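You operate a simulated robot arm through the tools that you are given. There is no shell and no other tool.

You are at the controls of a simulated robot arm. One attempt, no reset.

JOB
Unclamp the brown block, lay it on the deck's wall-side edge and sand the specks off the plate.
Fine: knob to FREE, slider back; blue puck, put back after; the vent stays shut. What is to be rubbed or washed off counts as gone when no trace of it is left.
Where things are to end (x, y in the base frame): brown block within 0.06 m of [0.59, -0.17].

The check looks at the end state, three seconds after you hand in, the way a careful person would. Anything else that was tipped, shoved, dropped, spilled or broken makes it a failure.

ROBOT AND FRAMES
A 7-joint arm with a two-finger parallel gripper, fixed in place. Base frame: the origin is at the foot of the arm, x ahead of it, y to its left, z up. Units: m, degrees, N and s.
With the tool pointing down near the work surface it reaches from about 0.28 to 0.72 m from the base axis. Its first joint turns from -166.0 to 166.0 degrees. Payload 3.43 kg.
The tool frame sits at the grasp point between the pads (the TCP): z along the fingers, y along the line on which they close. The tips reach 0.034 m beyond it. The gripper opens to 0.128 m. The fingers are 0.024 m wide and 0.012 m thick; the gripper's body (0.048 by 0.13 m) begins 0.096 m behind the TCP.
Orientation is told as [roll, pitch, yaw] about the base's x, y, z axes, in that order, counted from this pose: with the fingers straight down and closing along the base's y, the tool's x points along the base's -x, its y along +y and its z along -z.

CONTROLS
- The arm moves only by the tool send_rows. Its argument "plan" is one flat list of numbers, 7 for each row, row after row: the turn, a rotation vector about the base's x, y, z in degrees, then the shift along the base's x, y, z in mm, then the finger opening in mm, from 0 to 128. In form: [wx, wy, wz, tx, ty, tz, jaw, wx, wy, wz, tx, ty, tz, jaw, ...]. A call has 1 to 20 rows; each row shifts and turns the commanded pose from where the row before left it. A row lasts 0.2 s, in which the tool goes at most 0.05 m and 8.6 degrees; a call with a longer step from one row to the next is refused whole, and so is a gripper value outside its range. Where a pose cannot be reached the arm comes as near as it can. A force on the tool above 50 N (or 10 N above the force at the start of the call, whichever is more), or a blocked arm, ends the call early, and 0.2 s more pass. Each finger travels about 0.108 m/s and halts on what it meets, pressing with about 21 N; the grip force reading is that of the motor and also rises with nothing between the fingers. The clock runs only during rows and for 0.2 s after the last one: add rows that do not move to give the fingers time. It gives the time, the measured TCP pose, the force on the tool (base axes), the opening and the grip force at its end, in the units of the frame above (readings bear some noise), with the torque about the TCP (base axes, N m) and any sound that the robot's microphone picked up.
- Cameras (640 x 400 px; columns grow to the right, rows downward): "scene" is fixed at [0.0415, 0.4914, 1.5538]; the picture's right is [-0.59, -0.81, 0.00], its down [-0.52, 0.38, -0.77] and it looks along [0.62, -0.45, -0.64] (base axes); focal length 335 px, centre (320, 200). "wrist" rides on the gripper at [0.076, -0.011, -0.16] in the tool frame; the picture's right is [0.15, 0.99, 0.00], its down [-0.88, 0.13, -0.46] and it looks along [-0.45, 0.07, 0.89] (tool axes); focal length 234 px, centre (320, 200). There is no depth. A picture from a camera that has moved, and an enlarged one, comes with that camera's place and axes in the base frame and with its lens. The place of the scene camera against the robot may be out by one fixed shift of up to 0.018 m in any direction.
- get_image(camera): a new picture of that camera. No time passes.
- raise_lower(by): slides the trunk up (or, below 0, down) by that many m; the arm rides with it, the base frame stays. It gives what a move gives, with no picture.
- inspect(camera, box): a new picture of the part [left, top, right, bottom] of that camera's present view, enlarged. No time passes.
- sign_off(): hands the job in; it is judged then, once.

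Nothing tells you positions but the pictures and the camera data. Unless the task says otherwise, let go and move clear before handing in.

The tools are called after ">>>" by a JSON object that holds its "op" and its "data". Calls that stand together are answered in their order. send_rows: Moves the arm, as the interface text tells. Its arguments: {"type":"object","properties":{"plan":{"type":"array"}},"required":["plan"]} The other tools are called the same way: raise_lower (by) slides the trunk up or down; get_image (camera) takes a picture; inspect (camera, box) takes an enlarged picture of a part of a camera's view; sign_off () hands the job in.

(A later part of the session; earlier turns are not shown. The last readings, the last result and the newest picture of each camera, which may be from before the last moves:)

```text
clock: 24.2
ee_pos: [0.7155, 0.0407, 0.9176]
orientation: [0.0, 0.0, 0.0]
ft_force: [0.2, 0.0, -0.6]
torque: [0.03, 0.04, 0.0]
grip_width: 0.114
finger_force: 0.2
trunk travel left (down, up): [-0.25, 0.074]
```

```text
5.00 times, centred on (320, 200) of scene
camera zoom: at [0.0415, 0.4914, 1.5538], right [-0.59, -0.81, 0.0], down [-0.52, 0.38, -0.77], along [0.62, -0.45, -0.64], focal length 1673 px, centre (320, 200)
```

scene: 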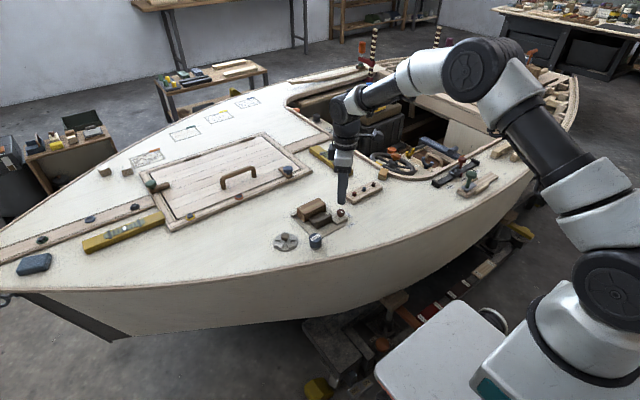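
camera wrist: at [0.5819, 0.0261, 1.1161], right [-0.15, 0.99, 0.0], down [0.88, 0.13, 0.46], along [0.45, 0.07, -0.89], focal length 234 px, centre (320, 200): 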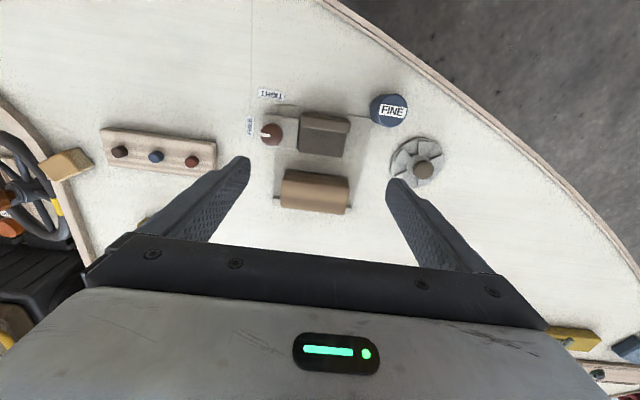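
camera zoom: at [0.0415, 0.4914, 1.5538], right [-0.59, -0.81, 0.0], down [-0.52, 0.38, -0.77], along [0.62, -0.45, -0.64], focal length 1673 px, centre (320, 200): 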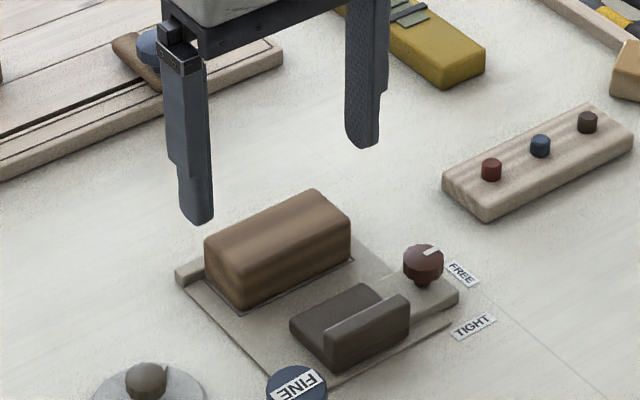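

The block centre is confirmed at (0.719, 0.041). Lowering and gripping.

>>> {"op": "send_rows", "data": {"plan": [0, 0, 0, 2, 0, -25, 114, 0, 0, 0, 0, 0, -25, 114, 0, 0, 0, 0, 0, -14, 114, 0, 0, 0, 0, 0, -7, 114, 0, 0, 0, 0, 0, 0, 114]}}

>>> {"op": "inspect", "data": {"camera": "wrist", "box": [230, 100, 410, 240]}}

>>> {"op": "inspect", "data": {"camera": "scene", "box": [260, 160, 380, 240]}}

```text
clock: 25.4
ee_pos: [0.7168, 0.0398, 0.8442]
orientation: [0.1, 0.0, 0.1]
ft_force: [0.6, -0.1, -0.7]
torque: [-0.02, -0.03, -0.01]
grip_width: 0.1139
finger_force: 0.2
trunk travel left (down, up): [-0.25, 0.074]
```

```text
2.86 times, centred on (320, 170) of wrist
camera zoom: at [0.6416, 0.0271, 1.0042], right [-0.15, 0.99, 0.0], down [0.88, 0.13, 0.46], along [0.45, 0.07, -0.89], focal length 669 px, centre (320, 286)
```

zoom: 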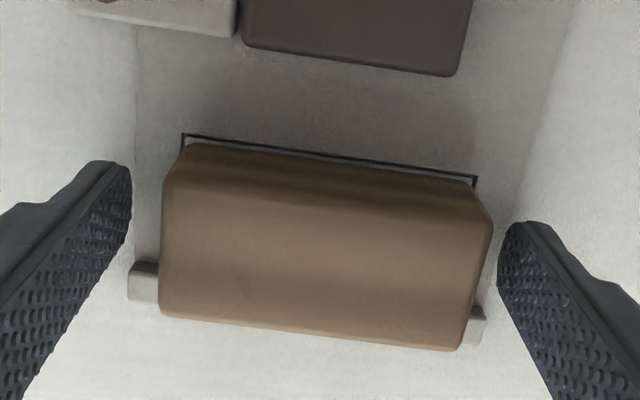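

```text
5.00 times, centred on (320, 200) of scene
camera zoom: at [0.0415, 0.4914, 1.5538], right [-0.59, -0.81, 0.0], down [-0.52, 0.38, -0.77], along [0.62, -0.45, -0.64], focal length 1673 px, centre (320, 200)
```

zoom: 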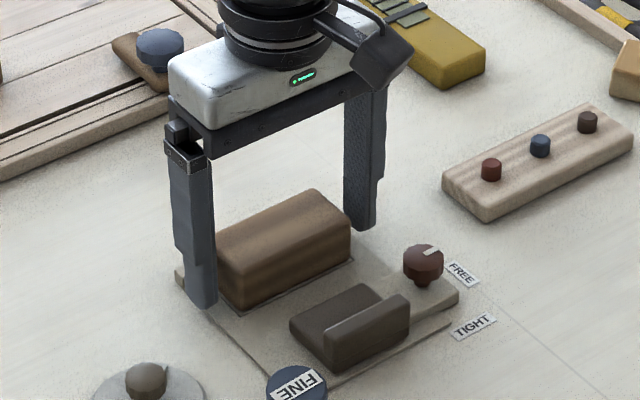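

>>> {"op": "send_rows", "data": {"plan": [0, 0, 0, 0, 0, 0, 95, 0, 0, 0, 0, 0, 0, 80, 0, 0, 0, 0, 0, 0, 80, 0, 0, 0, 0, 0, 0, 80]}}

>>> {"op": "inspect", "data": {"camera": "wrist", "box": [230, 100, 410, 240]}}

```text
clock: 26.4
ee_pos: [0.7154, 0.039, 0.8445]
orientation: [0.0, -0.1, 0.1]
ft_force: [-0.5, 1.5, 0.8]
torque: [0.01, 0.03, -0.03]
grip_width: 0.0894
finger_force: 21.5
trunk travel left (down, up): [-0.25, 0.074]
```

```text
2.86 times, centred on (320, 170) of wrist
camera zoom: at [0.6415, 0.0271, 1.0044], right [-0.15, 0.99, 0.0], down [0.88, 0.13, 0.46], along [0.45, 0.07, -0.89], focal length 669 px, centre (320, 286)
```

zoom: 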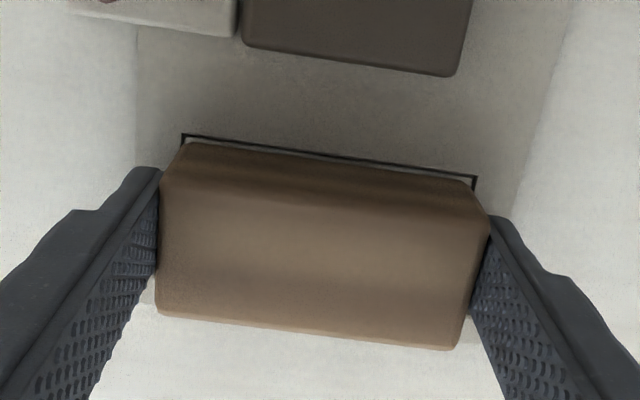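

Block gripped at 89 mm. Lifting.

>>> {"op": "send_rows", "data": {"plan": [0, 0, 0, 0, 0, 5, 80, 0, 0, 0, 0, 0, 10, 80, 0, 0, 0, 0, 0, 25, 80, 0, 0, 0, 0, 0, 35, 80, 0, 0, 0, 0, 0, 25, 80, 0, 0, 0, 0, 0, 0, 80]}}

>>> {"op": "get_image", "data": {"camera": "wrist"}}

>>> {"op": "get_image", "data": {"camera": "scene"}}

>>> {"op": "inspect", "data": {"camera": "scene", "box": [260, 160, 380, 240]}}

```text
clock: 27.8
ee_pos: [0.7172, 0.0388, 0.9458]
orientation: [0.0, 0.0, 0.0]
ft_force: [0.1, -0.7, -0.1]
torque: [0.01, -0.02, 0.03]
grip_width: 0.0895
finger_force: 21.2
trunk travel left (down, up): [-0.25, 0.074]
```

```text
taken
camera wrist: at [0.642, 0.0268, 1.1048], right [-0.15, 0.99, 0.0], down [0.88, 0.13, 0.46], along [0.45, 0.07, -0.89], focal length 234 px, centre (320, 200)
```

wrist: 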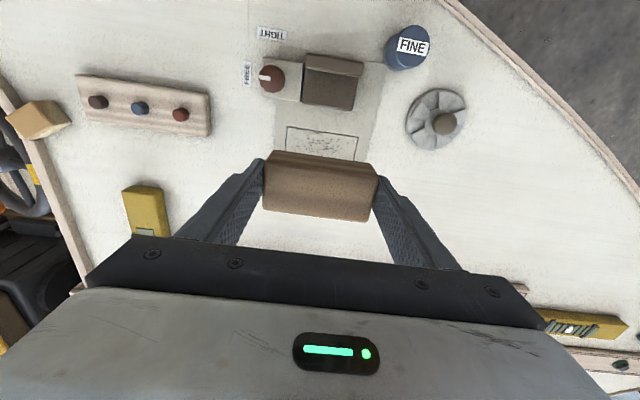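

```text
taken
```

scene: 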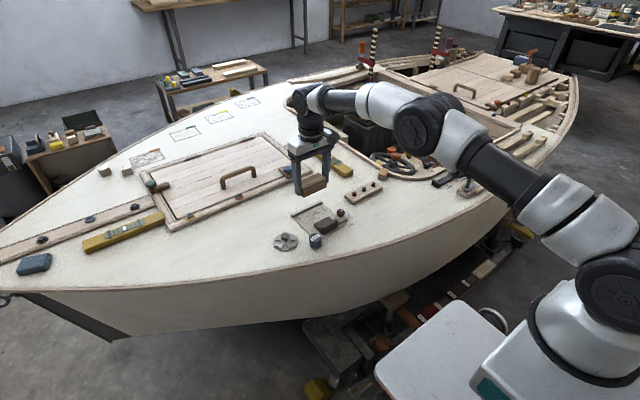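

```text
5.00 times, centred on (320, 200) of scene
camera zoom: at [0.0415, 0.4914, 1.5538], right [-0.59, -0.81, 0.0], down [-0.52, 0.38, -0.77], along [0.62, -0.45, -0.64], focal length 1673 px, centre (320, 200)
```

zoom: 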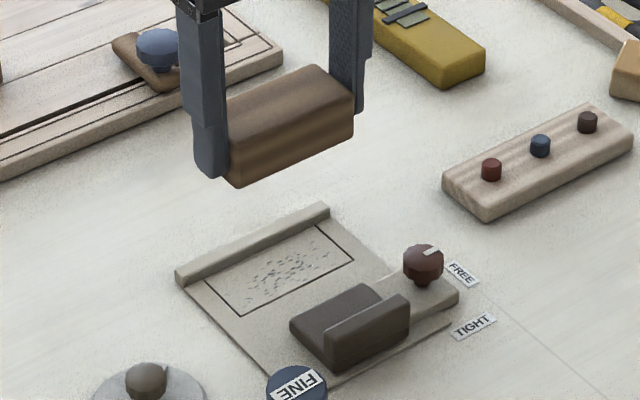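

The specks are on the inset plate under the block. I'll carry the block to (0.59, -0.17), which is bare deck.

>>> {"op": "send_rows", "data": {"plan": [0, 0, 0, -18, -29.8, 0, 80, 0, 0, 0, -18, -29.8, 0, 80, 0, 0, 0, -18, -29.8, 0, 80, 0, 0, 0, -18, -29.8, 0, 80, 0, 0, 0, -18, -29.8, 0, 80, 0, 0, 0, -18, -29.8, 0, 80, 0, 0, 0, -18, -29.8, 0, 80, 0, 0, 0, 0, 0, 0, 80]}}

>>> {"op": "get_image", "data": {"camera": "wrist"}}

>>> {"op": "inspect", "data": {"camera": "scene", "box": [290, 150, 450, 260]}}

```text
clock: 29.6
ee_pos: [0.5921, -0.1691, 0.9439]
orientation: [0.0, 0.1, 0.1]
ft_force: [-0.1, 0.4, -1.2]
torque: [0.04, -0.03, 0.02]
grip_width: 0.0894
finger_force: 20.8
trunk travel left (down, up): [-0.25, 0.074]
```

```text
taken
camera wrist: at [0.5161, -0.1815, 1.1045], right [-0.15, 0.99, 0.0], down [0.88, 0.13, 0.46], along [0.45, 0.07, -0.89], focal length 234 px, centre (320, 200)
```

wrist: 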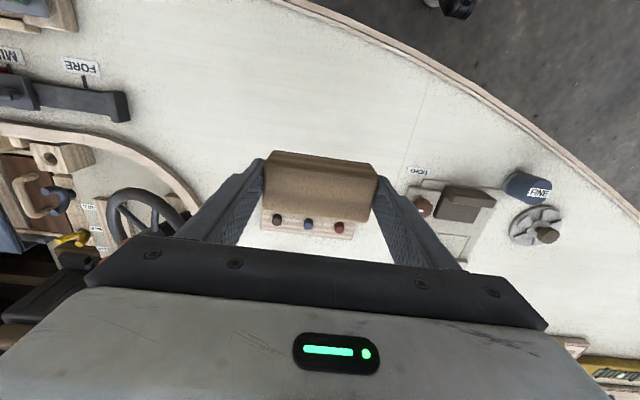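

```text
3.64 times, centred on (370, 205) of scene
camera zoom: at [0.0415, 0.4914, 1.5538], right [-0.59, -0.81, 0.0], down [-0.52, 0.38, -0.77], along [0.62, -0.45, -0.64], focal length 1217 px, centre (138, 182)
```

zoom: 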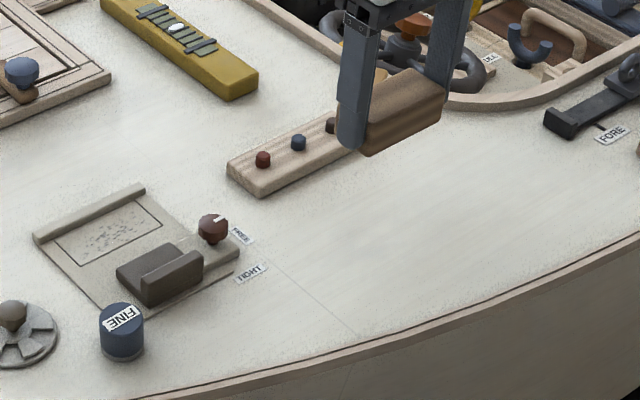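

Above the target on clear deck. Lowering the block.

>>> {"op": "send_rows", "data": {"plan": [0, 0, 0, -2, -1, -35, 80, 0, 0, 0, 0, 0, -30, 80, 0, 0, 0, 0, 0, -15, 80, 0, 0, 0, 0, 0, -8, 80, 0, 0, 0, 0, 0, 0, 80]}}

>>> {"op": "inspect", "data": {"camera": "scene", "box": [330, 180, 430, 250]}}

>>> {"op": "get_image", "data": {"camera": "wrist"}}

```text
clock: 30.8
ee_pos: [0.5898, -0.1703, 0.8578]
orientation: [0.0, 0.0, 0.0]
ft_force: [0.0, -0.3, -0.1]
torque: [-0.03, 0.01, -0.02]
grip_width: 0.0894
finger_force: 21.5
trunk travel left (down, up): [-0.25, 0.074]
```

```text
5.71 times, centred on (380, 215) of scene
camera zoom: at [0.0415, 0.4914, 1.5538], right [-0.59, -0.81, 0.0], down [-0.52, 0.38, -0.77], along [0.62, -0.45, -0.64], focal length 1912 px, centre (-23, 114)
```

zoom: 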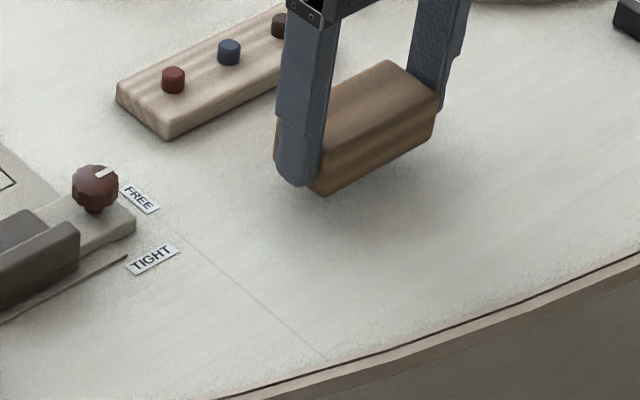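

```text
taken
camera wrist: at [0.5137, -0.1817, 1.0178], right [-0.15, 0.99, 0.0], down [0.88, 0.13, 0.46], along [0.45, 0.07, -0.89], focal length 234 px, centre (320, 200)
```

wrist: 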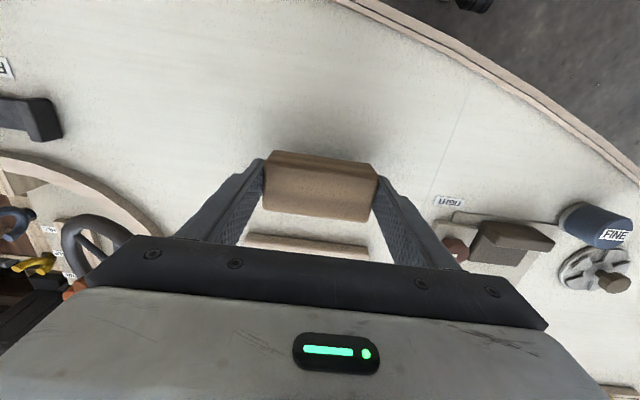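

>>> {"op": "send_rows", "data": {"plan": [0, 0, 0, 0, 0, -3, 80, 0, 0, 0, 0, 0, -3, 80, 0, 0, 0, 0, 0, -3, 80, 0, 0, 0, 0, 0, -2, 80, 0, 0, 0, 0, 0, -2, 80, 0, 0, 0, 0, 0, 0, 80]}}

>>> {"op": "inspect", "data": {"camera": "scene", "box": [330, 180, 430, 250]}}

```text
clock: 32.2
ee_pos: [0.5882, -0.1693, 0.844]
orientation: [0.0, 0.0, 0.0]
ft_force: [0.0, 0.9, -1.4]
torque: [-0.04, 0.0, 0.01]
grip_width: 0.089
finger_force: 20.7
trunk travel left (down, up): [-0.25, 0.074]
```

```text
5.71 times, centred on (380, 215) of scene
camera zoom: at [0.0415, 0.4914, 1.5538], right [-0.59, -0.81, 0.0], down [-0.52, 0.38, -0.77], along [0.62, -0.45, -0.64], focal length 1912 px, centre (-23, 114)
```

zoom: 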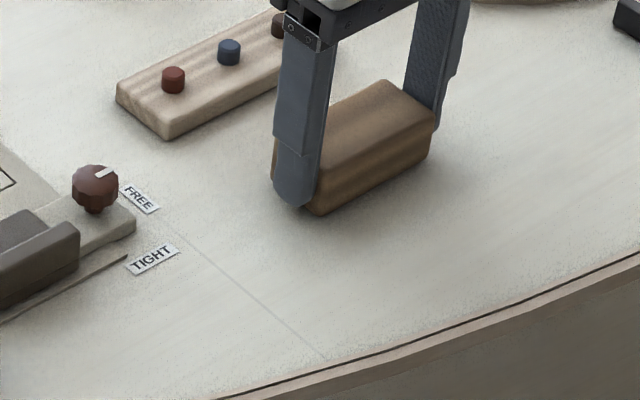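

Not yet in contact. Continuing in small steps.

>>> {"op": "send_rows", "data": {"plan": [0, 0, 0, 0, 0, -1.5, 80, 0, 0, 0, 0, 0, -1.5, 80, 0, 0, 0, 0, 0, -1, 80, 0, 0, 0, 0, 0, 0, 80]}}

>>> {"op": "inspect", "data": {"camera": "scene", "box": [350, 190, 420, 235]}}

```text
clock: 33.2
ee_pos: [0.5889, -0.1687, 0.84]
orientation: [0.0, -0.3, 0.0]
ft_force: [-0.5, 0.3, 14.3]
torque: [0.18, 0.25, 0.0]
grip_width: 0.0894
finger_force: 21.1
trunk travel left (down, up): [-0.25, 0.074]
```

```text
8.89 times, centred on (385, 212) of scene
camera zoom: at [0.0415, 0.4914, 1.5538], right [-0.59, -0.81, 0.0], down [-0.52, 0.38, -0.77], along [0.62, -0.45, -0.64], focal length 2974 px, centre (-258, 89)
```

zoom: 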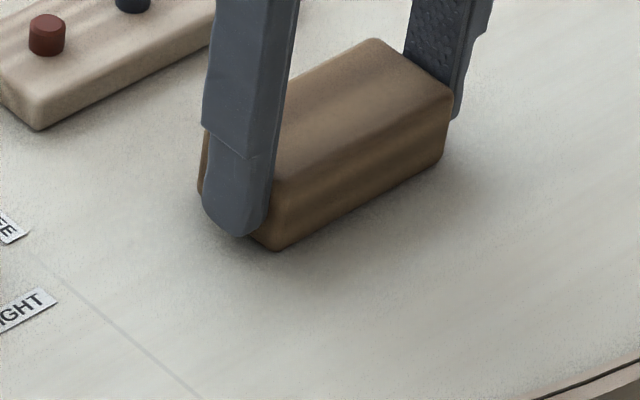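

Contact: the block is resting on the deck. Releasing and rising.

>>> {"op": "send_rows", "data": {"plan": [0, 0, 0, 0, 0, 1, 84, 0, 0, 0, 0, 0, 0, 95, 0, 0, 0, 0, 0, 0, 108, 0, 0, 0, 0, 0, 0, 110, 0, 0, 0, 0, 0, 20, 110, 0, 0, 0, 0, 0, 40, 110, 0, 0, 0, 0, 0, 45, 110, 0, 0, 0, 0, 0, 0, 110]}}

>>> {"op": "inspect", "data": {"camera": "scene", "box": [350, 190, 420, 235]}}

>>> {"op": "get_image", "data": {"camera": "wrist"}}

```text
clock: 35.0
ee_pos: [0.5897, -0.1683, 0.9433]
orientation: [0.1, -0.1, 0.0]
ft_force: [0.6, -0.4, 1.1]
torque: [0.01, -0.02, 0.02]
grip_width: 0.1098
finger_force: 0.1
trunk travel left (down, up): [-0.25, 0.074]
```

```text
8.89 times, centred on (385, 212) of scene
camera zoom: at [0.0415, 0.4914, 1.5538], right [-0.59, -0.81, 0.0], down [-0.52, 0.38, -0.77], along [0.62, -0.45, -0.64], focal length 2974 px, centre (-258, 89)
```

zoom: 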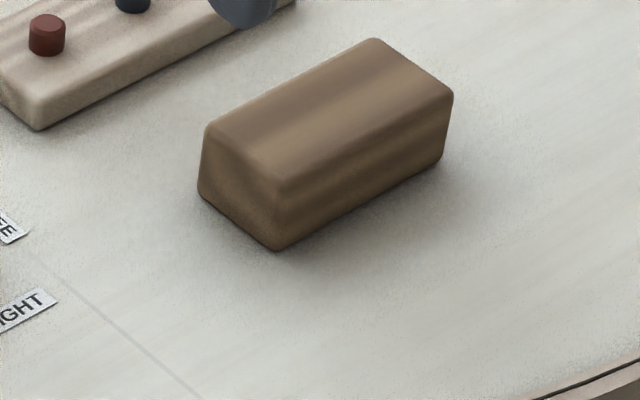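

```text
taken
camera wrist: at [0.5136, -0.1801, 1.1039], right [-0.15, 0.99, 0.0], down [0.88, 0.13, 0.46], along [0.45, 0.07, -0.89], focal length 234 px, centre (320, 200)
```

wrist: 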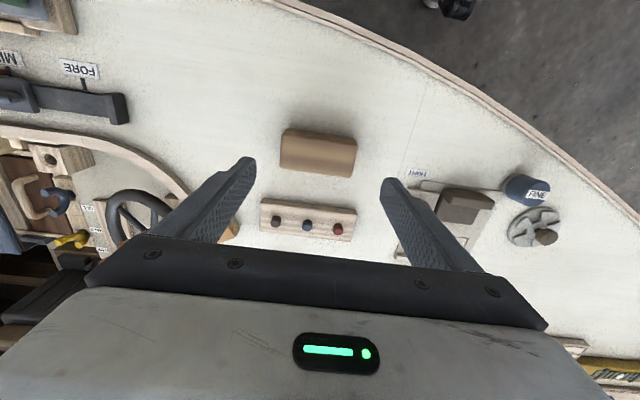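

The block lies flat at about (0.59, -0.17). Now over to the FINE puck.

>>> {"op": "send_rows", "data": {"plan": [0, 0, 0, 1.3, 35, 0, 110, 0, 0, 0, 1.3, 35, 0, 100, 0, 0, 0, 1.3, 35, 0, 90, 0, 0, 0, 1.3, 35, 0, 70, 0, 0, 0, 1.3, 35, 0, 66, 0, 0, 0, 1.3, 35, 0, 66, 0, 0, 0, 1.3, 35, 0, 66, 0, 0, 0, 1.3, 35, 0, 66, 0, 0, 0, 0, 0, 0, 66]}}

>>> {"op": "inspect", "data": {"camera": "wrist", "box": [230, 100, 410, 240]}}

>>> {"op": "inspect", "data": {"camera": "wrist", "box": [240, 140, 400, 240]}}

>>> {"op": "inspect", "data": {"camera": "scene", "box": [270, 180, 370, 260]}}

```text
clock: 37.0
ee_pos: [0.6007, 0.11, 0.9468]
orientation: [0.0, -0.1, 0.1]
ft_force: [-0.5, -0.5, 0.0]
torque: [0.0, 0.0, 0.0]
grip_width: 0.0658
finger_force: 0.2
trunk travel left (down, up): [-0.25, 0.074]
```

```text
2.86 times, centred on (320, 170) of wrist
camera zoom: at [0.5249, 0.0984, 1.1073], right [-0.15, 0.99, 0.0], down [0.88, 0.13, 0.46], along [0.45, 0.07, -0.89], focal length 669 px, centre (320, 286)
```

zoom: 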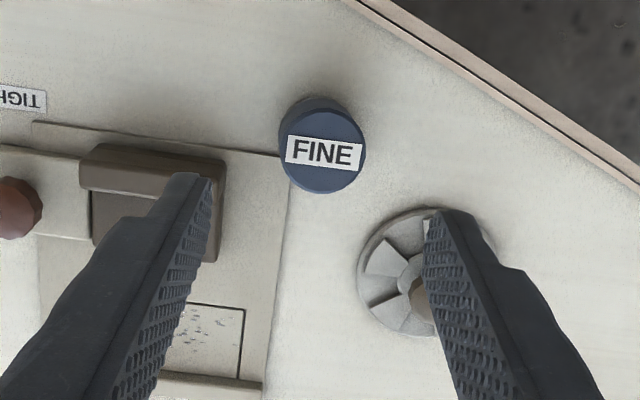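

```text
4.00 times, centred on (320, 190) of wrist
camera zoom: at [0.5249, 0.0984, 1.1073], right [-0.15, 0.99, 0.0], down [0.88, 0.13, 0.46], along [0.45, 0.07, -0.89], focal length 937 px, centre (320, 240)
```

zoom: 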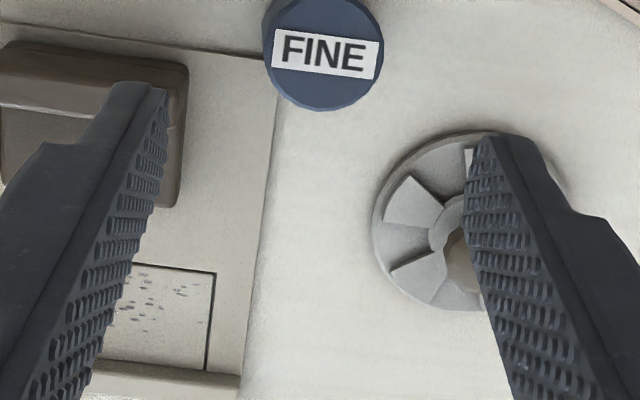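

```text
5.00 times, centred on (320, 220) of scene
camera zoom: at [0.0415, 0.4914, 1.5538], right [-0.59, -0.81, 0.0], down [-0.52, 0.38, -0.77], along [0.62, -0.45, -0.64], focal length 1673 px, centre (320, 100)
```

zoom: 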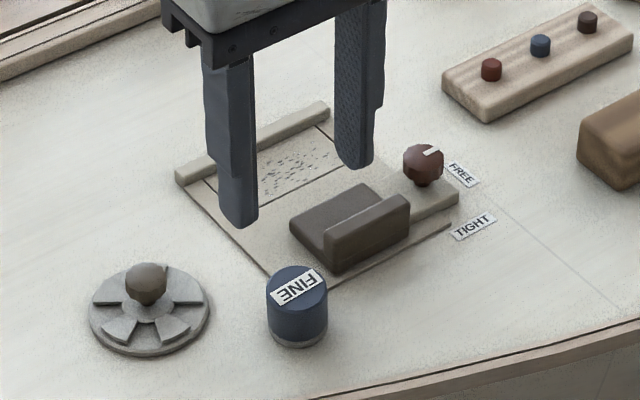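

The puck is right under the TCP, centred at (0.600, 0.112). Descending around its upper half and gripping.

>>> {"op": "send_rows", "data": {"plan": [0, 0, 0, -0.7, 1.8, -35, 66, 0, 0, 0, 0, 0, -30, 66, 0, 0, 0, 0, 0, -20, 66, 0, 0, 0, 0, 0, -11, 66, 0, 0, 0, 0, 0, 0, 66]}}

>>> {"op": "inspect", "data": {"camera": "wrist", "box": [230, 100, 410, 240]}}

>>> {"op": "inspect", "data": {"camera": "scene", "box": [270, 180, 370, 260]}}

```text
clock: 38.2
ee_pos: [0.5988, 0.1119, 0.8488]
orientation: [0.0, 0.0, 0.1]
ft_force: [0.6, -0.3, -0.1]
torque: [-0.01, -0.02, 0.01]
grip_width: 0.0658
finger_force: 0.0
trunk travel left (down, up): [-0.25, 0.074]
```

```text
2.86 times, centred on (320, 170) of wrist
camera zoom: at [0.523, 0.1009, 1.0093], right [-0.15, 0.99, 0.0], down [0.88, 0.13, 0.46], along [0.45, 0.07, -0.89], focal length 669 px, centre (320, 286)
```

zoom: 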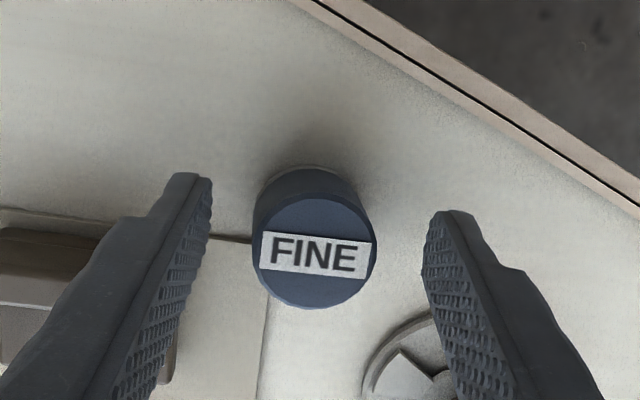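

```text
5.00 times, centred on (320, 220) of scene
camera zoom: at [0.0415, 0.4914, 1.5538], right [-0.59, -0.81, 0.0], down [-0.52, 0.38, -0.77], along [0.62, -0.45, -0.64], focal length 1673 px, centre (320, 100)
```

zoom: 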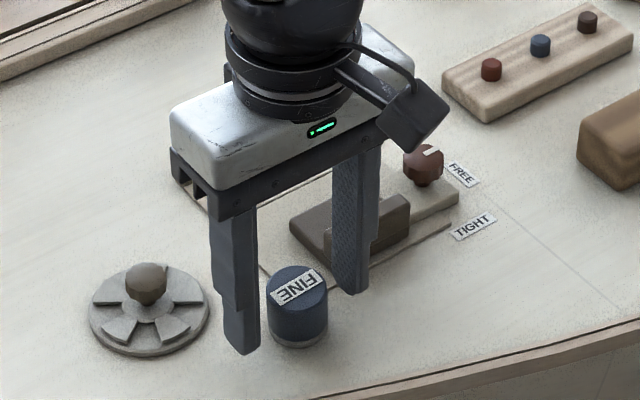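

>>> {"op": "send_rows", "data": {"plan": [0, 0, 0, 0.5, -0.5, 0, 50, 0, 0, 0, 0, 0, 0, 38, 0, 0, 0, 0, 0, 0, 28, 0, 0, 0, 0, 0, 0, 28, 0, 0, 0, 0, 0, 0, 28]}}

>>> {"op": "inspect", "data": {"camera": "wrist", "box": [230, 100, 410, 240]}}

```text
clock: 39.4
ee_pos: [0.5993, 0.1127, 0.851]
orientation: [0.0, 0.0, 0.1]
ft_force: [1.0, 0.6, 1.2]
torque: [0.04, -0.04, 0.01]
grip_width: 0.0347
finger_force: 20.9
trunk travel left (down, up): [-0.25, 0.074]
```

```text
2.86 times, centred on (320, 170) of wrist
camera zoom: at [0.5236, 0.0999, 1.0101], right [-0.15, 0.99, 0.0], down [0.88, 0.13, 0.46], along [0.45, 0.07, -0.89], focal length 669 px, centre (320, 286)
```

zoom: 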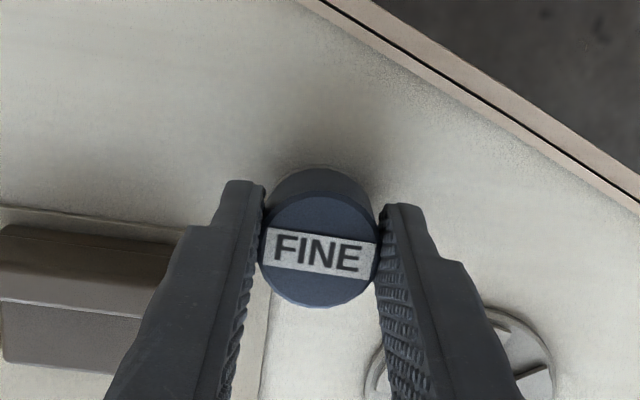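

Puck gripped at (0.5995, 0.112), TCP z 0.850. I'll lift and move near the plate, then map the specks.

>>> {"op": "send_rows", "data": {"plan": [0, 0, 0, 0, 0, 20, 28, 0, 0, 0, 0, 0, 40, 28, 0, 0, 0, 0, 0, 20, 28, 0, 0, 0, 20, -18, 0, 28, 0, 0, 0, 20, -18, 0, 28, 0, 0, 0, 20, -18, 0, 28, 0, 0, 0, 10, -18, 0, 28, 0, 0, 0, 0, 0, 0, 28]}}

>>> {"op": "inspect", "data": {"camera": "wrist", "box": [230, 120, 410, 240]}}

>>> {"op": "inspect", "data": {"camera": "scene", "box": [290, 190, 350, 230]}}

```text
clock: 41.2
ee_pos: [0.6685, 0.0397, 0.931]
orientation: [0.0, 0.0, 0.1]
ft_force: [0.6, 0.2, -0.8]
torque: [0.01, 0.0, -0.01]
grip_width: 0.0347
finger_force: 20.8
trunk travel left (down, up): [-0.25, 0.074]
```

```text
3.33 times, centred on (320, 180) of wrist
camera zoom: at [0.5939, 0.0273, 1.0899], right [-0.15, 0.99, 0.0], down [0.88, 0.13, 0.46], along [0.45, 0.07, -0.89], focal length 781 px, centre (320, 267)
```

zoom: 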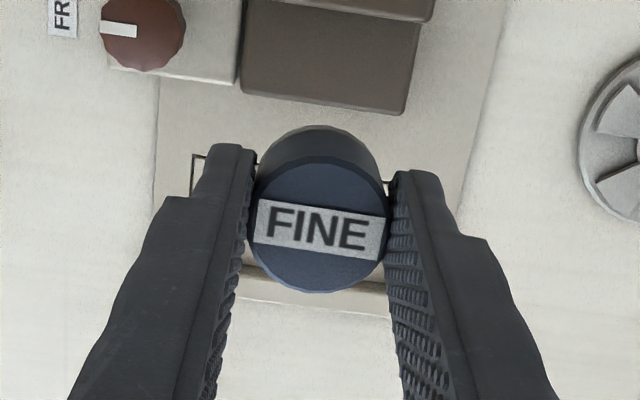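

```text
10.00 times, centred on (320, 210) of scene
camera zoom: at [0.0415, 0.4914, 1.5538], right [-0.59, -0.81, 0.0], down [-0.52, 0.38, -0.77], along [0.62, -0.45, -0.64], focal length 3346 px, centre (320, 100)
```

zoom: 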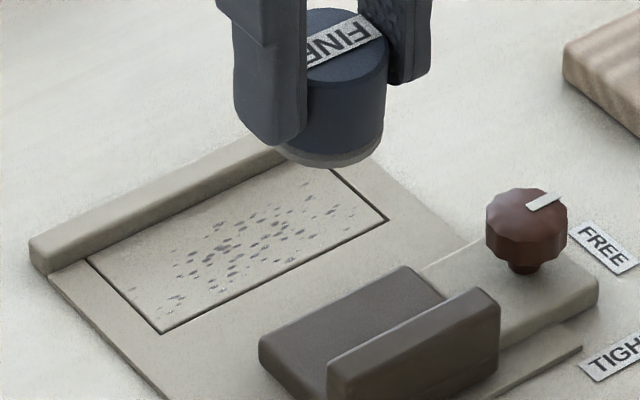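

The specks cover most of the inset, roughly x 0.705–0.732 and y 0.00–0.084. The fixed bar's front face is at about x 0.741. I'll lower the puck onto the plate centre, easing in to light contact.

>>> {"op": "send_rows", "data": {"plan": [0, 0, 0, 22, 0, 0, 28, 0, 0, 0, 22, 0, -20, 28, 0, 0, 0, 0, 0, -30, 28, 0, 0, 0, 0, 0, -15, 28, 0, 0, 0, 0, 0, -7, 28, 0, 0, 0, 0, 0, -2, 28, 0, 0, 0, 0, 0, -1, 28, 0, 0, 0, 0, 0, 0, 28]}}

>>> {"op": "inspect", "data": {"camera": "wrist", "box": [230, 120, 410, 240]}}

>>> {"op": "inspect", "data": {"camera": "scene", "box": [290, 190, 350, 230]}}

```text
clock: 43.0
ee_pos: [0.7124, 0.0401, 0.8546]
orientation: [0.0, 0.0, 0.0]
ft_force: [0.2, -0.1, -0.4]
torque: [0.0, 0.03, -0.02]
grip_width: 0.0346
finger_force: 20.5
trunk travel left (down, up): [-0.25, 0.074]
```

```text
3.33 times, centred on (320, 180) of wrist
camera zoom: at [0.6376, 0.0281, 1.0141], right [-0.15, 0.99, 0.0], down [0.88, 0.13, 0.46], along [0.45, 0.07, -0.89], focal length 781 px, centre (320, 267)
```

zoom: 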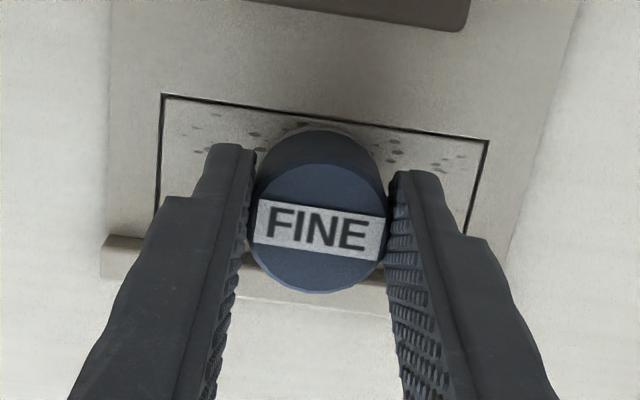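

```text
10.00 times, centred on (320, 210) of scene
camera zoom: at [0.0415, 0.4914, 1.5538], right [-0.59, -0.81, 0.0], down [-0.52, 0.38, -0.77], along [0.62, -0.45, -0.64], focal length 3346 px, centre (320, 100)
```

zoom: 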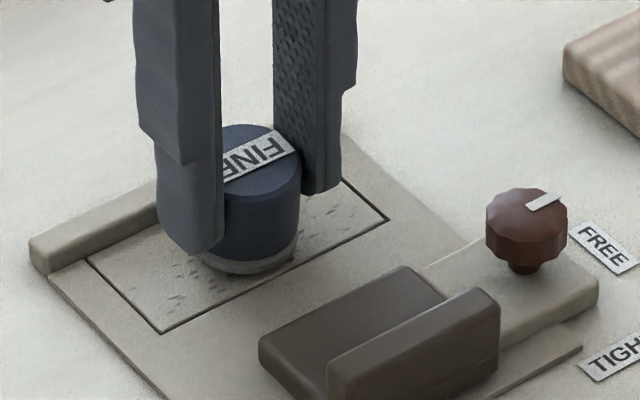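

>>> {"op": "send_rows", "data": {"plan": [0, 0, 0, 0, 0, -1, 28, 0, 0, 0, 0, 0, -1, 28, 0, 0, 0, 0, 0, 0, 28]}}

```text
clock: 43.8
ee_pos: [0.7127, 0.0404, 0.8526]
orientation: [0.0, 0.0, 0.0]
ft_force: [-0.6, -0.3, 0.3]
torque: [-0.02, 0.01, -0.04]
grip_width: 0.0344
finger_force: 21.3
trunk travel left (down, up): [-0.25, 0.074]
```

>>> {"op": "send_rows", "data": {"plan": [0, 0, 0, 0, 0, -1, 28, 0, 0, 0, 0, 0, 0, 28]}}

>>> {"op": "send_rows", "data": {"plan": [0, 0, 0, 0, 0, -0.5, 28, 0, 0, 0, 0, 0, 0, 28]}}

```text
clock: 44.4
ee_pos: [0.7128, 0.0401, 0.8522]
orientation: [0.0, -0.1, 0.0]
ft_force: [-1.3, 0.4, 4.4]
torque: [0.06, 0.13, 0.01]
grip_width: 0.0347
finger_force: 21.0
trunk travel left (down, up): [-0.25, 0.074]
```

```text
clock: 45.0
ee_pos: [0.7133, 0.0386, 0.8527]
orientation: [0.0, -0.1, 0.0]
ft_force: [-1.4, -0.1, 6.7]
torque: [0.0, 0.14, 0.0]
grip_width: 0.0345
finger_force: 21.2
trunk travel left (down, up): [-0.25, 0.074]
```

Contact at about 7 N. Starting the first sanding strokes along y.

>>> {"op": "send_rows", "data": {"plan": [0, 0, 0, 0, 7, -0.5, 28, 0, 0, 0, 0, 7, 0, 28, 0, 0, 0, 0, 7, 0, 28, 0, 0, 0, 0, 7, 0, 28, 0, 0, 0, 0, 7, 0, 28, 0, 0, 0, 0, 7, 0, 28, 0, 0, 0, 0, -7, 0, 28, 0, 0, 0, 0, -7, 0, 28, 0, 0, 0, 0, -7, 0, 28, 0, 0, 0, 0, -7, 0, 28, 0, 0, 0, 0, -7, 0, 28, 0, 0, 0, 0, -7, 0, 28, 0, 0, 0, 0, -7, 0, 28, 0, 0, 0, 0, -7, 0, 28, 0, 0, 0, 0, -7, 0, 28, 0, 0, 0, 0, -7, 0, 28, 0, 0, 0, 0, -7, 0, 28, 0, 0, 0, 0, -7, 0, 28]}}

>>> {"op": "inspect", "data": {"camera": "wrist", "box": [230, 120, 410, 240]}}

>>> {"op": "inspect", "data": {"camera": "scene", "box": [290, 190, 350, 230]}}

```text
clock: 48.8
ee_pos: [0.7137, -0.0014, 0.8495]
orientation: [0.0, 0.1, 0.0]
ft_force: [-0.4, -0.1, 0.1]
torque: [-0.02, 0.02, 0.0]
grip_width: 0.035
finger_force: 20.8
trunk travel left (down, up): [-0.25, 0.074]
```

```text
3.33 times, centred on (320, 180) of wrist
camera zoom: at [0.6376, -0.0143, 1.0104], right [-0.15, 0.99, 0.0], down [0.88, 0.13, 0.46], along [0.45, 0.07, -0.89], focal length 781 px, centre (320, 267)
```

zoom: 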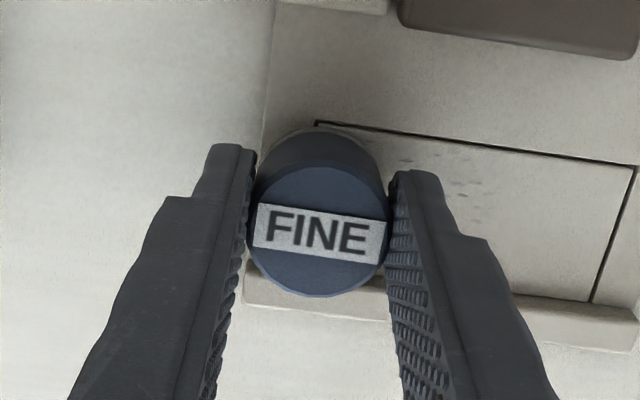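

```text
10.00 times, centred on (320, 210) of scene
camera zoom: at [0.0415, 0.4914, 1.5538], right [-0.59, -0.81, 0.0], down [-0.52, 0.38, -0.77], along [0.62, -0.45, -0.64], focal length 3346 px, centre (320, 100)
```

zoom: 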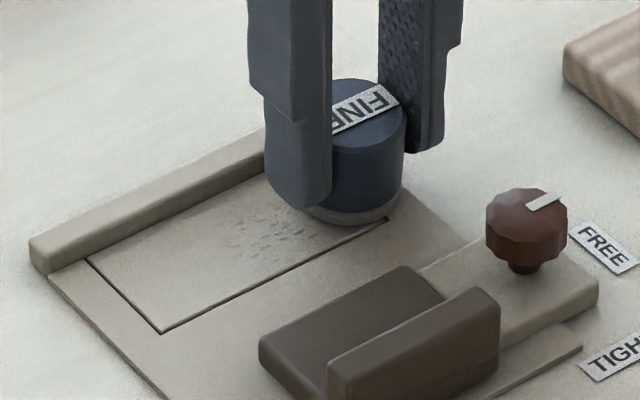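

Most of it is coming off. The downward force has faded, so I'll ease down until there is contact again.

>>> {"op": "send_rows", "data": {"plan": [0, 0, 0, 0, 6, 0, 28, 0, 0, 0, 0, 6, -0.5, 28, 0, 0, 0, 0, 6, -0.5, 28, 0, 0, 0, 0, 0, 0, 28]}}

>>> {"op": "inspect", "data": {"camera": "scene", "box": [290, 190, 350, 230]}}

```text
clock: 49.8
ee_pos: [0.7123, 0.015, 0.8517]
orientation: [0.0, -0.1, 0.0]
ft_force: [-0.1, -2.9, 6.8]
torque: [-0.11, 0.07, 0.05]
grip_width: 0.0345
finger_force: 20.8
trunk travel left (down, up): [-0.25, 0.074]
```

```text
10.00 times, centred on (320, 210) of scene
camera zoom: at [0.0415, 0.4914, 1.5538], right [-0.59, -0.81, 0.0], down [-0.52, 0.38, -0.77], along [0.62, -0.45, -0.64], focal length 3346 px, centre (320, 100)
```

zoom: 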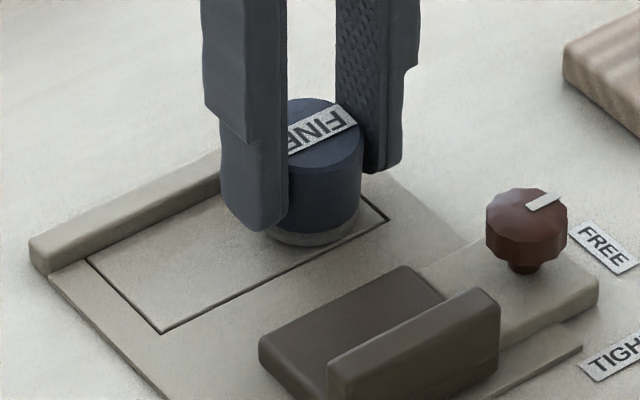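

Contact restored and the centre is clean. Second pass nearer the fixed bar, x ≈ 0.721.

>>> {"op": "send_rows", "data": {"plan": [0, 0, 0, 4, 0, 0, 28, 0, 0, 0, 4, 0, 0, 28, 0, 0, 0, 0, -6, 0, 28, 0, 0, 0, 0, -6, 0, 28, 0, 0, 0, 0, 7.5, 0, 28, 0, 0, 0, 0, 7.5, 0, 28, 0, 0, 0, 0, 7.5, 0, 28, 0, 0, 0, 0, 7.5, 0, 28, 0, 0, 0, 0, 7.5, 0, 28, 0, 0, 0, 0, 7.5, 0, 28, 0, 0, 0, 0, 7.5, 0, 28, 0, 0, 0, 0, 7.5, 0, 28, 0, 0, 0, 0, 7.5, 0, 28, 0, 0, 0, 0, 7.5, 0, 28, 0, 0, 0, 0, 0, 0, 28]}}

>>> {"op": "inspect", "data": {"camera": "wrist", "box": [230, 120, 410, 240]}}

>>> {"op": "inspect", "data": {"camera": "scene", "box": [290, 190, 350, 230]}}

```text
clock: 53.0
ee_pos: [0.721, 0.0791, 0.8499]
orientation: [0.0, -0.1, 0.1]
ft_force: [1.0, 0.8, -1.7]
torque: [-0.01, 0.0, 0.04]
grip_width: 0.0344
finger_force: 20.8
trunk travel left (down, up): [-0.25, 0.074]
```

```text
3.33 times, centred on (320, 180) of wrist
camera zoom: at [0.6454, 0.0663, 1.0099], right [-0.15, 0.99, 0.0], down [0.88, 0.13, 0.46], along [0.45, 0.07, -0.89], focal length 781 px, centre (320, 267)
```

zoom: 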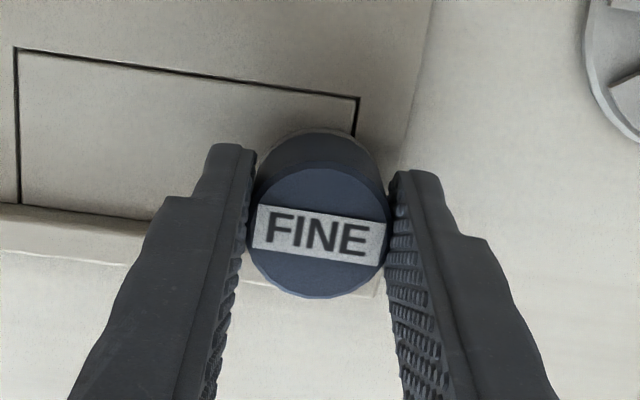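

```text
10.00 times, centred on (320, 210) of scene
camera zoom: at [0.0415, 0.4914, 1.5538], right [-0.59, -0.81, 0.0], down [-0.52, 0.38, -0.77], along [0.62, -0.45, -0.64], focal length 3346 px, centre (320, 100)
```

zoom: 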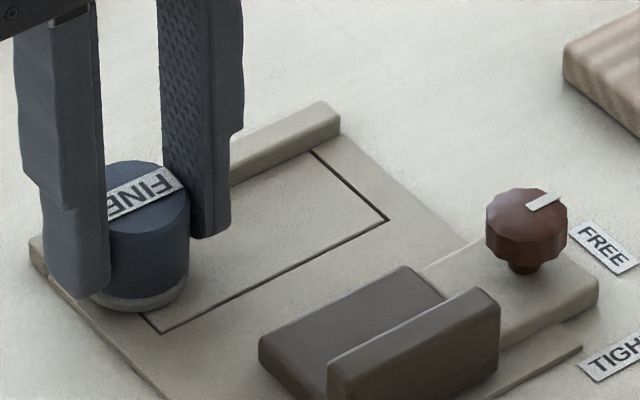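

Looks nearly clean. One more pass on the front side (x ≈ 0.708), then I'll lift to look.

>>> {"op": "send_rows", "data": {"plan": [0, 0, 0, -6.5, 0, 0, 28, 0, 0, 0, -6.5, 0, 0, 28, 0, 0, 0, 0, -7.5, 0, 28, 0, 0, 0, 0, -7.5, 0, 28, 0, 0, 0, 0, -7.5, 0, 28, 0, 0, 0, 0, -7.5, 0, 28, 0, 0, 0, 0, -7.5, 0, 28, 0, 0, 0, 0, -7.5, 0, 28, 0, 0, 0, 0, -7.5, 0, 28, 0, 0, 0, 0, -7.5, 0, 28, 0, 0, 0, 0, -7.5, 0, 28, 0, 0, 0, 0, -7.5, 0, 28, 0, 0, 0, 6.5, 0, 0, 28, 0, 0, 0, 6.5, 0, 0, 28, 0, 0, 0, 0, 8, 0, 28, 0, 0, 0, 0, 8, 0, 28, 0, 0, 0, 0, 0, 20, 28, 0, 0, 0, -20, 0, 30, 28, 0, 0, 0, -40, 0, 25, 28]}}

>>> {"op": "get_image", "data": {"camera": "wrist"}}

>>> {"op": "inspect", "data": {"camera": "scene", "box": [290, 190, 350, 230]}}

>>> {"op": "inspect", "data": {"camera": "wrist", "box": [230, 120, 410, 240]}}

```text
clock: 57.0
ee_pos: [0.6641, 0.0182, 0.9257]
orientation: [0.0, -0.1, 0.0]
ft_force: [-0.7, 0.1, -0.9]
torque: [0.0, 0.03, 0.01]
grip_width: 0.0346
finger_force: 21.0
trunk travel left (down, up): [-0.25, 0.074]
```

```text
taken
camera wrist: at [0.5874, 0.0072, 1.0851], right [-0.15, 0.99, 0.0], down [0.88, 0.13, 0.46], along [0.45, 0.07, -0.89], focal length 234 px, centre (320, 200)
```

wrist: 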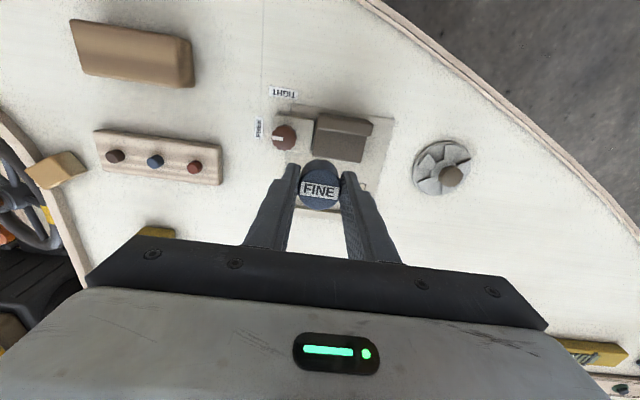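

```text
10.00 times, centred on (320, 210) of scene
camera zoom: at [0.0415, 0.4914, 1.5538], right [-0.59, -0.81, 0.0], down [-0.52, 0.38, -0.77], along [0.62, -0.45, -0.64], focal length 3346 px, centre (320, 100)
```

zoom: 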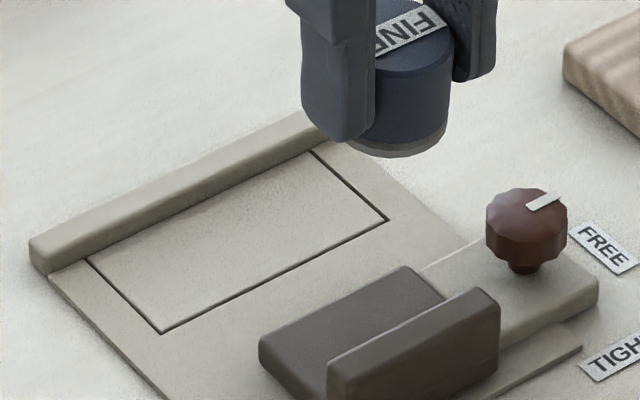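

```text
3.33 times, centred on (320, 180) of wrist
camera zoom: at [0.5874, 0.0072, 1.0851], right [-0.15, 0.99, 0.0], down [0.88, 0.13, 0.46], along [0.45, 0.07, -0.89], focal length 781 px, centre (320, 267)
```

zoom: 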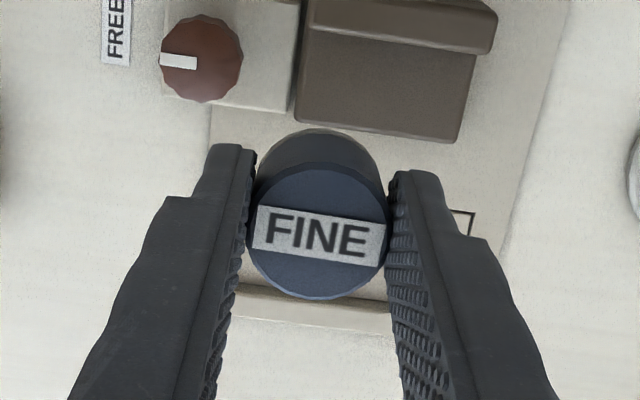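

The plate looks clean. I'll enlarge further and move the puck out of the wrist view for a second angle.

>>> {"op": "send_rows", "data": {"plan": [0, 0, 0, -15, 25, 0, 28, 0, 0, 0, -15, 25, 0, 28, 0, 0, 0, -15, 25, 0, 28, 0, 0, 0, -19.5, 18, 0, 28, 0, 0, 0, 0, 0, 0, 28]}}

>>> {"op": "inspect", "data": {"camera": "scene", "box": [296, 199, 332, 224]}}

>>> {"op": "get_image", "data": {"camera": "wrist"}}

```text
clock: 58.2
ee_pos: [0.5969, 0.1125, 0.9248]
orientation: [0.0, 0.0, 0.0]
ft_force: [0.6, 0.2, -0.3]
torque: [-0.03, -0.04, 0.01]
grip_width: 0.0343
finger_force: 21.0
trunk travel left (down, up): [-0.25, 0.074]
```

```text
16.00 times, centred on (314, 212) of scene
camera zoom: at [0.0415, 0.4914, 1.5538], right [-0.59, -0.81, 0.0], down [-0.52, 0.38, -0.77], along [0.62, -0.45, -0.64], focal length 5353 px, centre (416, 16)
```

zoom: 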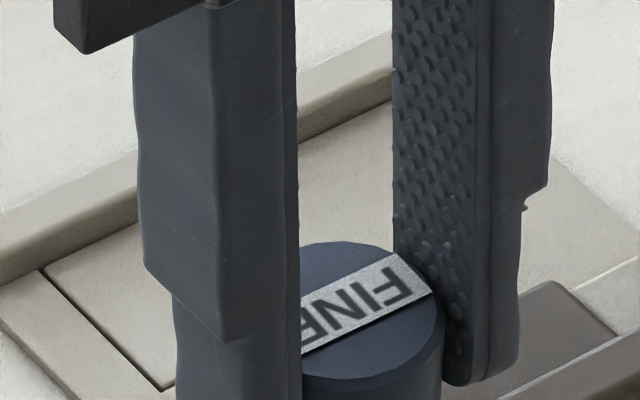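

```text
taken
camera wrist: at [0.5215, 0.0997, 1.0844], right [-0.15, 0.99, 0.0], down [0.88, 0.13, 0.46], along [0.45, 0.07, -0.89], focal length 234 px, centre (320, 200)
```

wrist: 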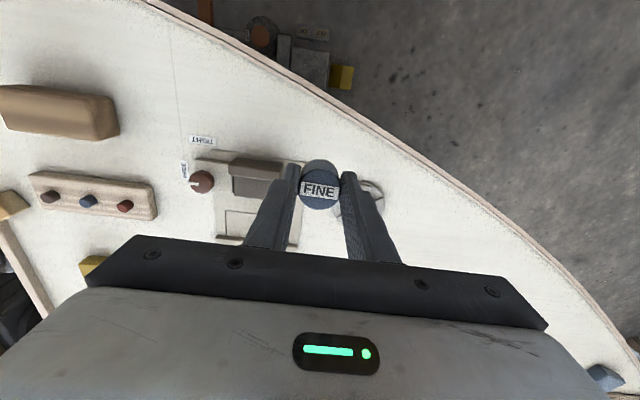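

>>> {"op": "send_rows", "data": {"plan": [0, 0, 0, 0, -35, 10, 28, 0, 0, 0, 5, -35, 10, 28, 0, 0, 0, 10, -35, 10, 28, 0, 0, 0, 10, -35, 0, 28, 0, 0, 0, 10, -35, 0, 28, 0, 0, 0, 0, 0, 0, 28]}}

>>> {"op": "inspect", "data": {"camera": "scene", "box": [296, 199, 332, 224]}}

>>> {"op": "get_image", "data": {"camera": "wrist"}}

>>> {"op": "inspect", "data": {"camera": "wrist", "box": [350, 150, 470, 240]}}

```text
clock: 59.6
ee_pos: [0.6328, -0.0619, 0.9563]
orientation: [0.1, 0.0, 0.0]
ft_force: [0.0, -0.2, -1.3]
torque: [-0.03, 0.01, -0.01]
grip_width: 0.0347
finger_force: 20.7
trunk travel left (down, up): [-0.25, 0.074]
```

```text
16.00 times, centred on (314, 212) of scene
camera zoom: at [0.0415, 0.4914, 1.5538], right [-0.59, -0.81, 0.0], down [-0.52, 0.38, -0.77], along [0.62, -0.45, -0.64], focal length 5353 px, centre (416, 16)
```

zoom: 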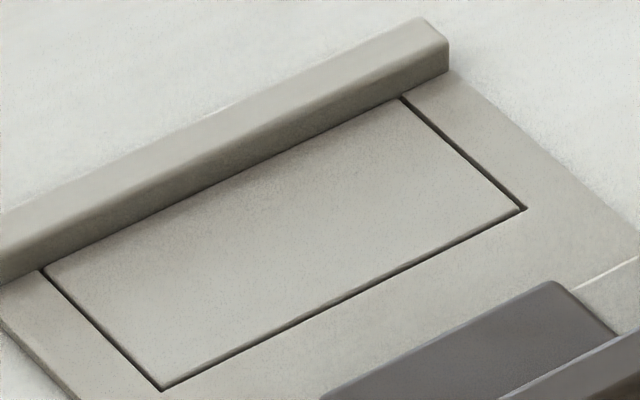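

```text
taken
camera wrist: at [0.5578, -0.0732, 1.1156], right [-0.15, 0.99, 0.0], down [0.88, 0.13, 0.46], along [0.45, 0.07, -0.89], focal length 234 px, centre (320, 200)
```

wrist: 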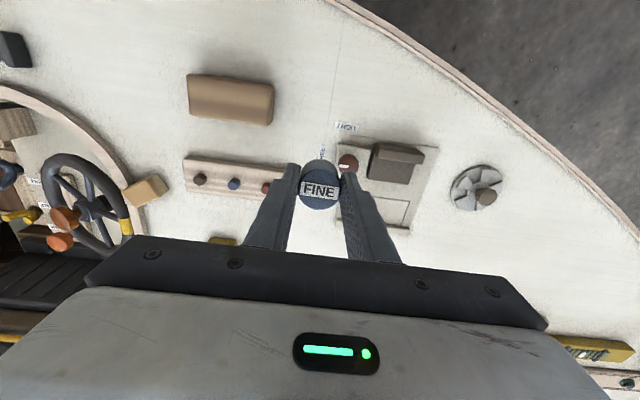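

```text
4.44 times, centred on (410, 195) of wrist
camera zoom: at [0.5578, -0.0732, 1.1156], right [-0.15, 0.99, 0.0], down [0.88, 0.13, 0.46], along [0.45, 0.07, -0.89], focal length 1041 px, centre (-80, 222)
```

zoom: 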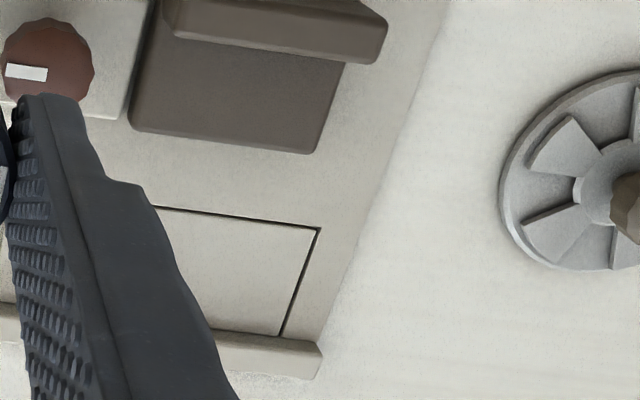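

No specks are visible. I'll make one more covering pass to be thorough before returning the puck.

>>> {"op": "send_rows", "data": {"plan": [0, 0, 0, 27.2, 34, 0, 28, 0, 0, 0, 27.2, 34, 0, 28, 0, 0, 0, 27.3, 34, 0, 28, 0, 0, 0, 0, 0, -40, 28, 0, 0, 0, 0, 0, -40, 28, 0, 0, 0, 0, 0, -18, 28, 0, 0, 0, 0, 0, -4, 28, 0, 0, 0, 0, 0, -2, 28, 0, 0, 0, 0, 0, -1, 28, 0, 0, 0, 0, 0, 0, 28]}}

```text
clock: 61.8
ee_pos: [0.7138, 0.0395, 0.8515]
orientation: [0.1, -0.1, 0.0]
ft_force: [0.3, 0.0, 0.4]
torque: [0.05, -0.01, -0.02]
grip_width: 0.0345
finger_force: 21.5
trunk travel left (down, up): [-0.25, 0.074]
```

>>> {"op": "send_rows", "data": {"plan": [0, 0, 0, 0, 0, -0.8, 28, 0, 0, 0, 0, 0, 0, 28]}}

>>> {"op": "send_rows", "data": {"plan": [0, 0, 0, 0, 0, -0.8, 28, 0, 0, 0, 0, 0, 0, 28]}}

```text
clock: 62.4
ee_pos: [0.713, 0.0397, 0.8518]
orientation: [0.0, -0.2, 0.0]
ft_force: [0.0, -0.8, 2.7]
torque: [-0.06, 0.08, 0.01]
grip_width: 0.0347
finger_force: 20.6
trunk travel left (down, up): [-0.25, 0.074]
```

```text
clock: 63.0
ee_pos: [0.7139, 0.04, 0.8505]
orientation: [0.0, 0.0, -0.1]
ft_force: [-0.6, 1.1, 5.8]
torque: [0.06, 0.11, -0.05]
grip_width: 0.0342
finger_force: 20.4
trunk travel left (down, up): [-0.25, 0.074]
```

>>> {"op": "send_rows", "data": {"plan": [0, 0, 0, 0, 7.6, -0.4, 28, 0, 0, 0, 0, 7.6, 0, 28, 0, 0, 0, 0, 7.6, 0, 28, 0, 0, 0, 0, 7.6, 0, 28, 0, 0, 0, 0, 7.6, 0, 28, 0, 0, 0, 4, 0, 0, 28, 0, 0, 0, 4, 0, 0, 28, 0, 0, 0, 0, -7.6, 0, 28, 0, 0, 0, 0, -7.6, 0, 28, 0, 0, 0, 0, -7.6, 0, 28, 0, 0, 0, 0, -7.6, 0, 28, 0, 0, 0, 0, -7.6, 0, 28, 0, 0, 0, 0, -7.6, 0, 28, 0, 0, 0, 0, -7.6, 0, 28, 0, 0, 0, 0, -7.6, 0, 28, 0, 0, 0, 0, -7.6, 0, 28, 0, 0, 0, 0, -7.6, 0, 28, 0, 0, 0, -5, 0, 0, 28, 0, 0, 0, -5, 0, 0, 28]}}

>>> {"op": "send_rows", "data": {"plan": [0, 0, 0, 0, 7.6, 0, 28, 0, 0, 0, 0, 7.6, 0, 28, 0, 0, 0, 0, 7.6, 0, 28, 0, 0, 0, 0, 7.6, 0, 28, 0, 0, 0, 0, 7.6, 0, 28, 0, 0, 0, 0, 7.6, 0, 28, 0, 0, 0, 0, 7.6, 0, 28, 0, 0, 0, 0, 7.6, 0, 28, 0, 0, 0, 0, 7.6, 0, 28, 0, 0, 0, 0, 7.6, 0, 28, 0, 0, 0, 0, -8, 0, 28, 0, 0, 0, 0, -8, 0, 28, 0, 0, 0, 0, 0, 0, 28]}}

```text
clock: 67.0
ee_pos: [0.7108, 0.0015, 0.8481]
orientation: [-0.1, -0.1, -0.1]
ft_force: [0.3, 0.1, -1.6]
torque: [0.04, 0.0, 0.01]
grip_width: 0.0346
finger_force: 21.3
trunk travel left (down, up): [-0.25, 0.074]
```

```text
clock: 69.8
ee_pos: [0.7112, 0.0612, 0.8483]
orientation: [0.0, 0.0, 0.0]
ft_force: [0.1, -0.5, -0.7]
torque: [-0.02, 0.01, 0.01]
grip_width: 0.0346
finger_force: 21.3
trunk travel left (down, up): [-0.25, 0.074]
```

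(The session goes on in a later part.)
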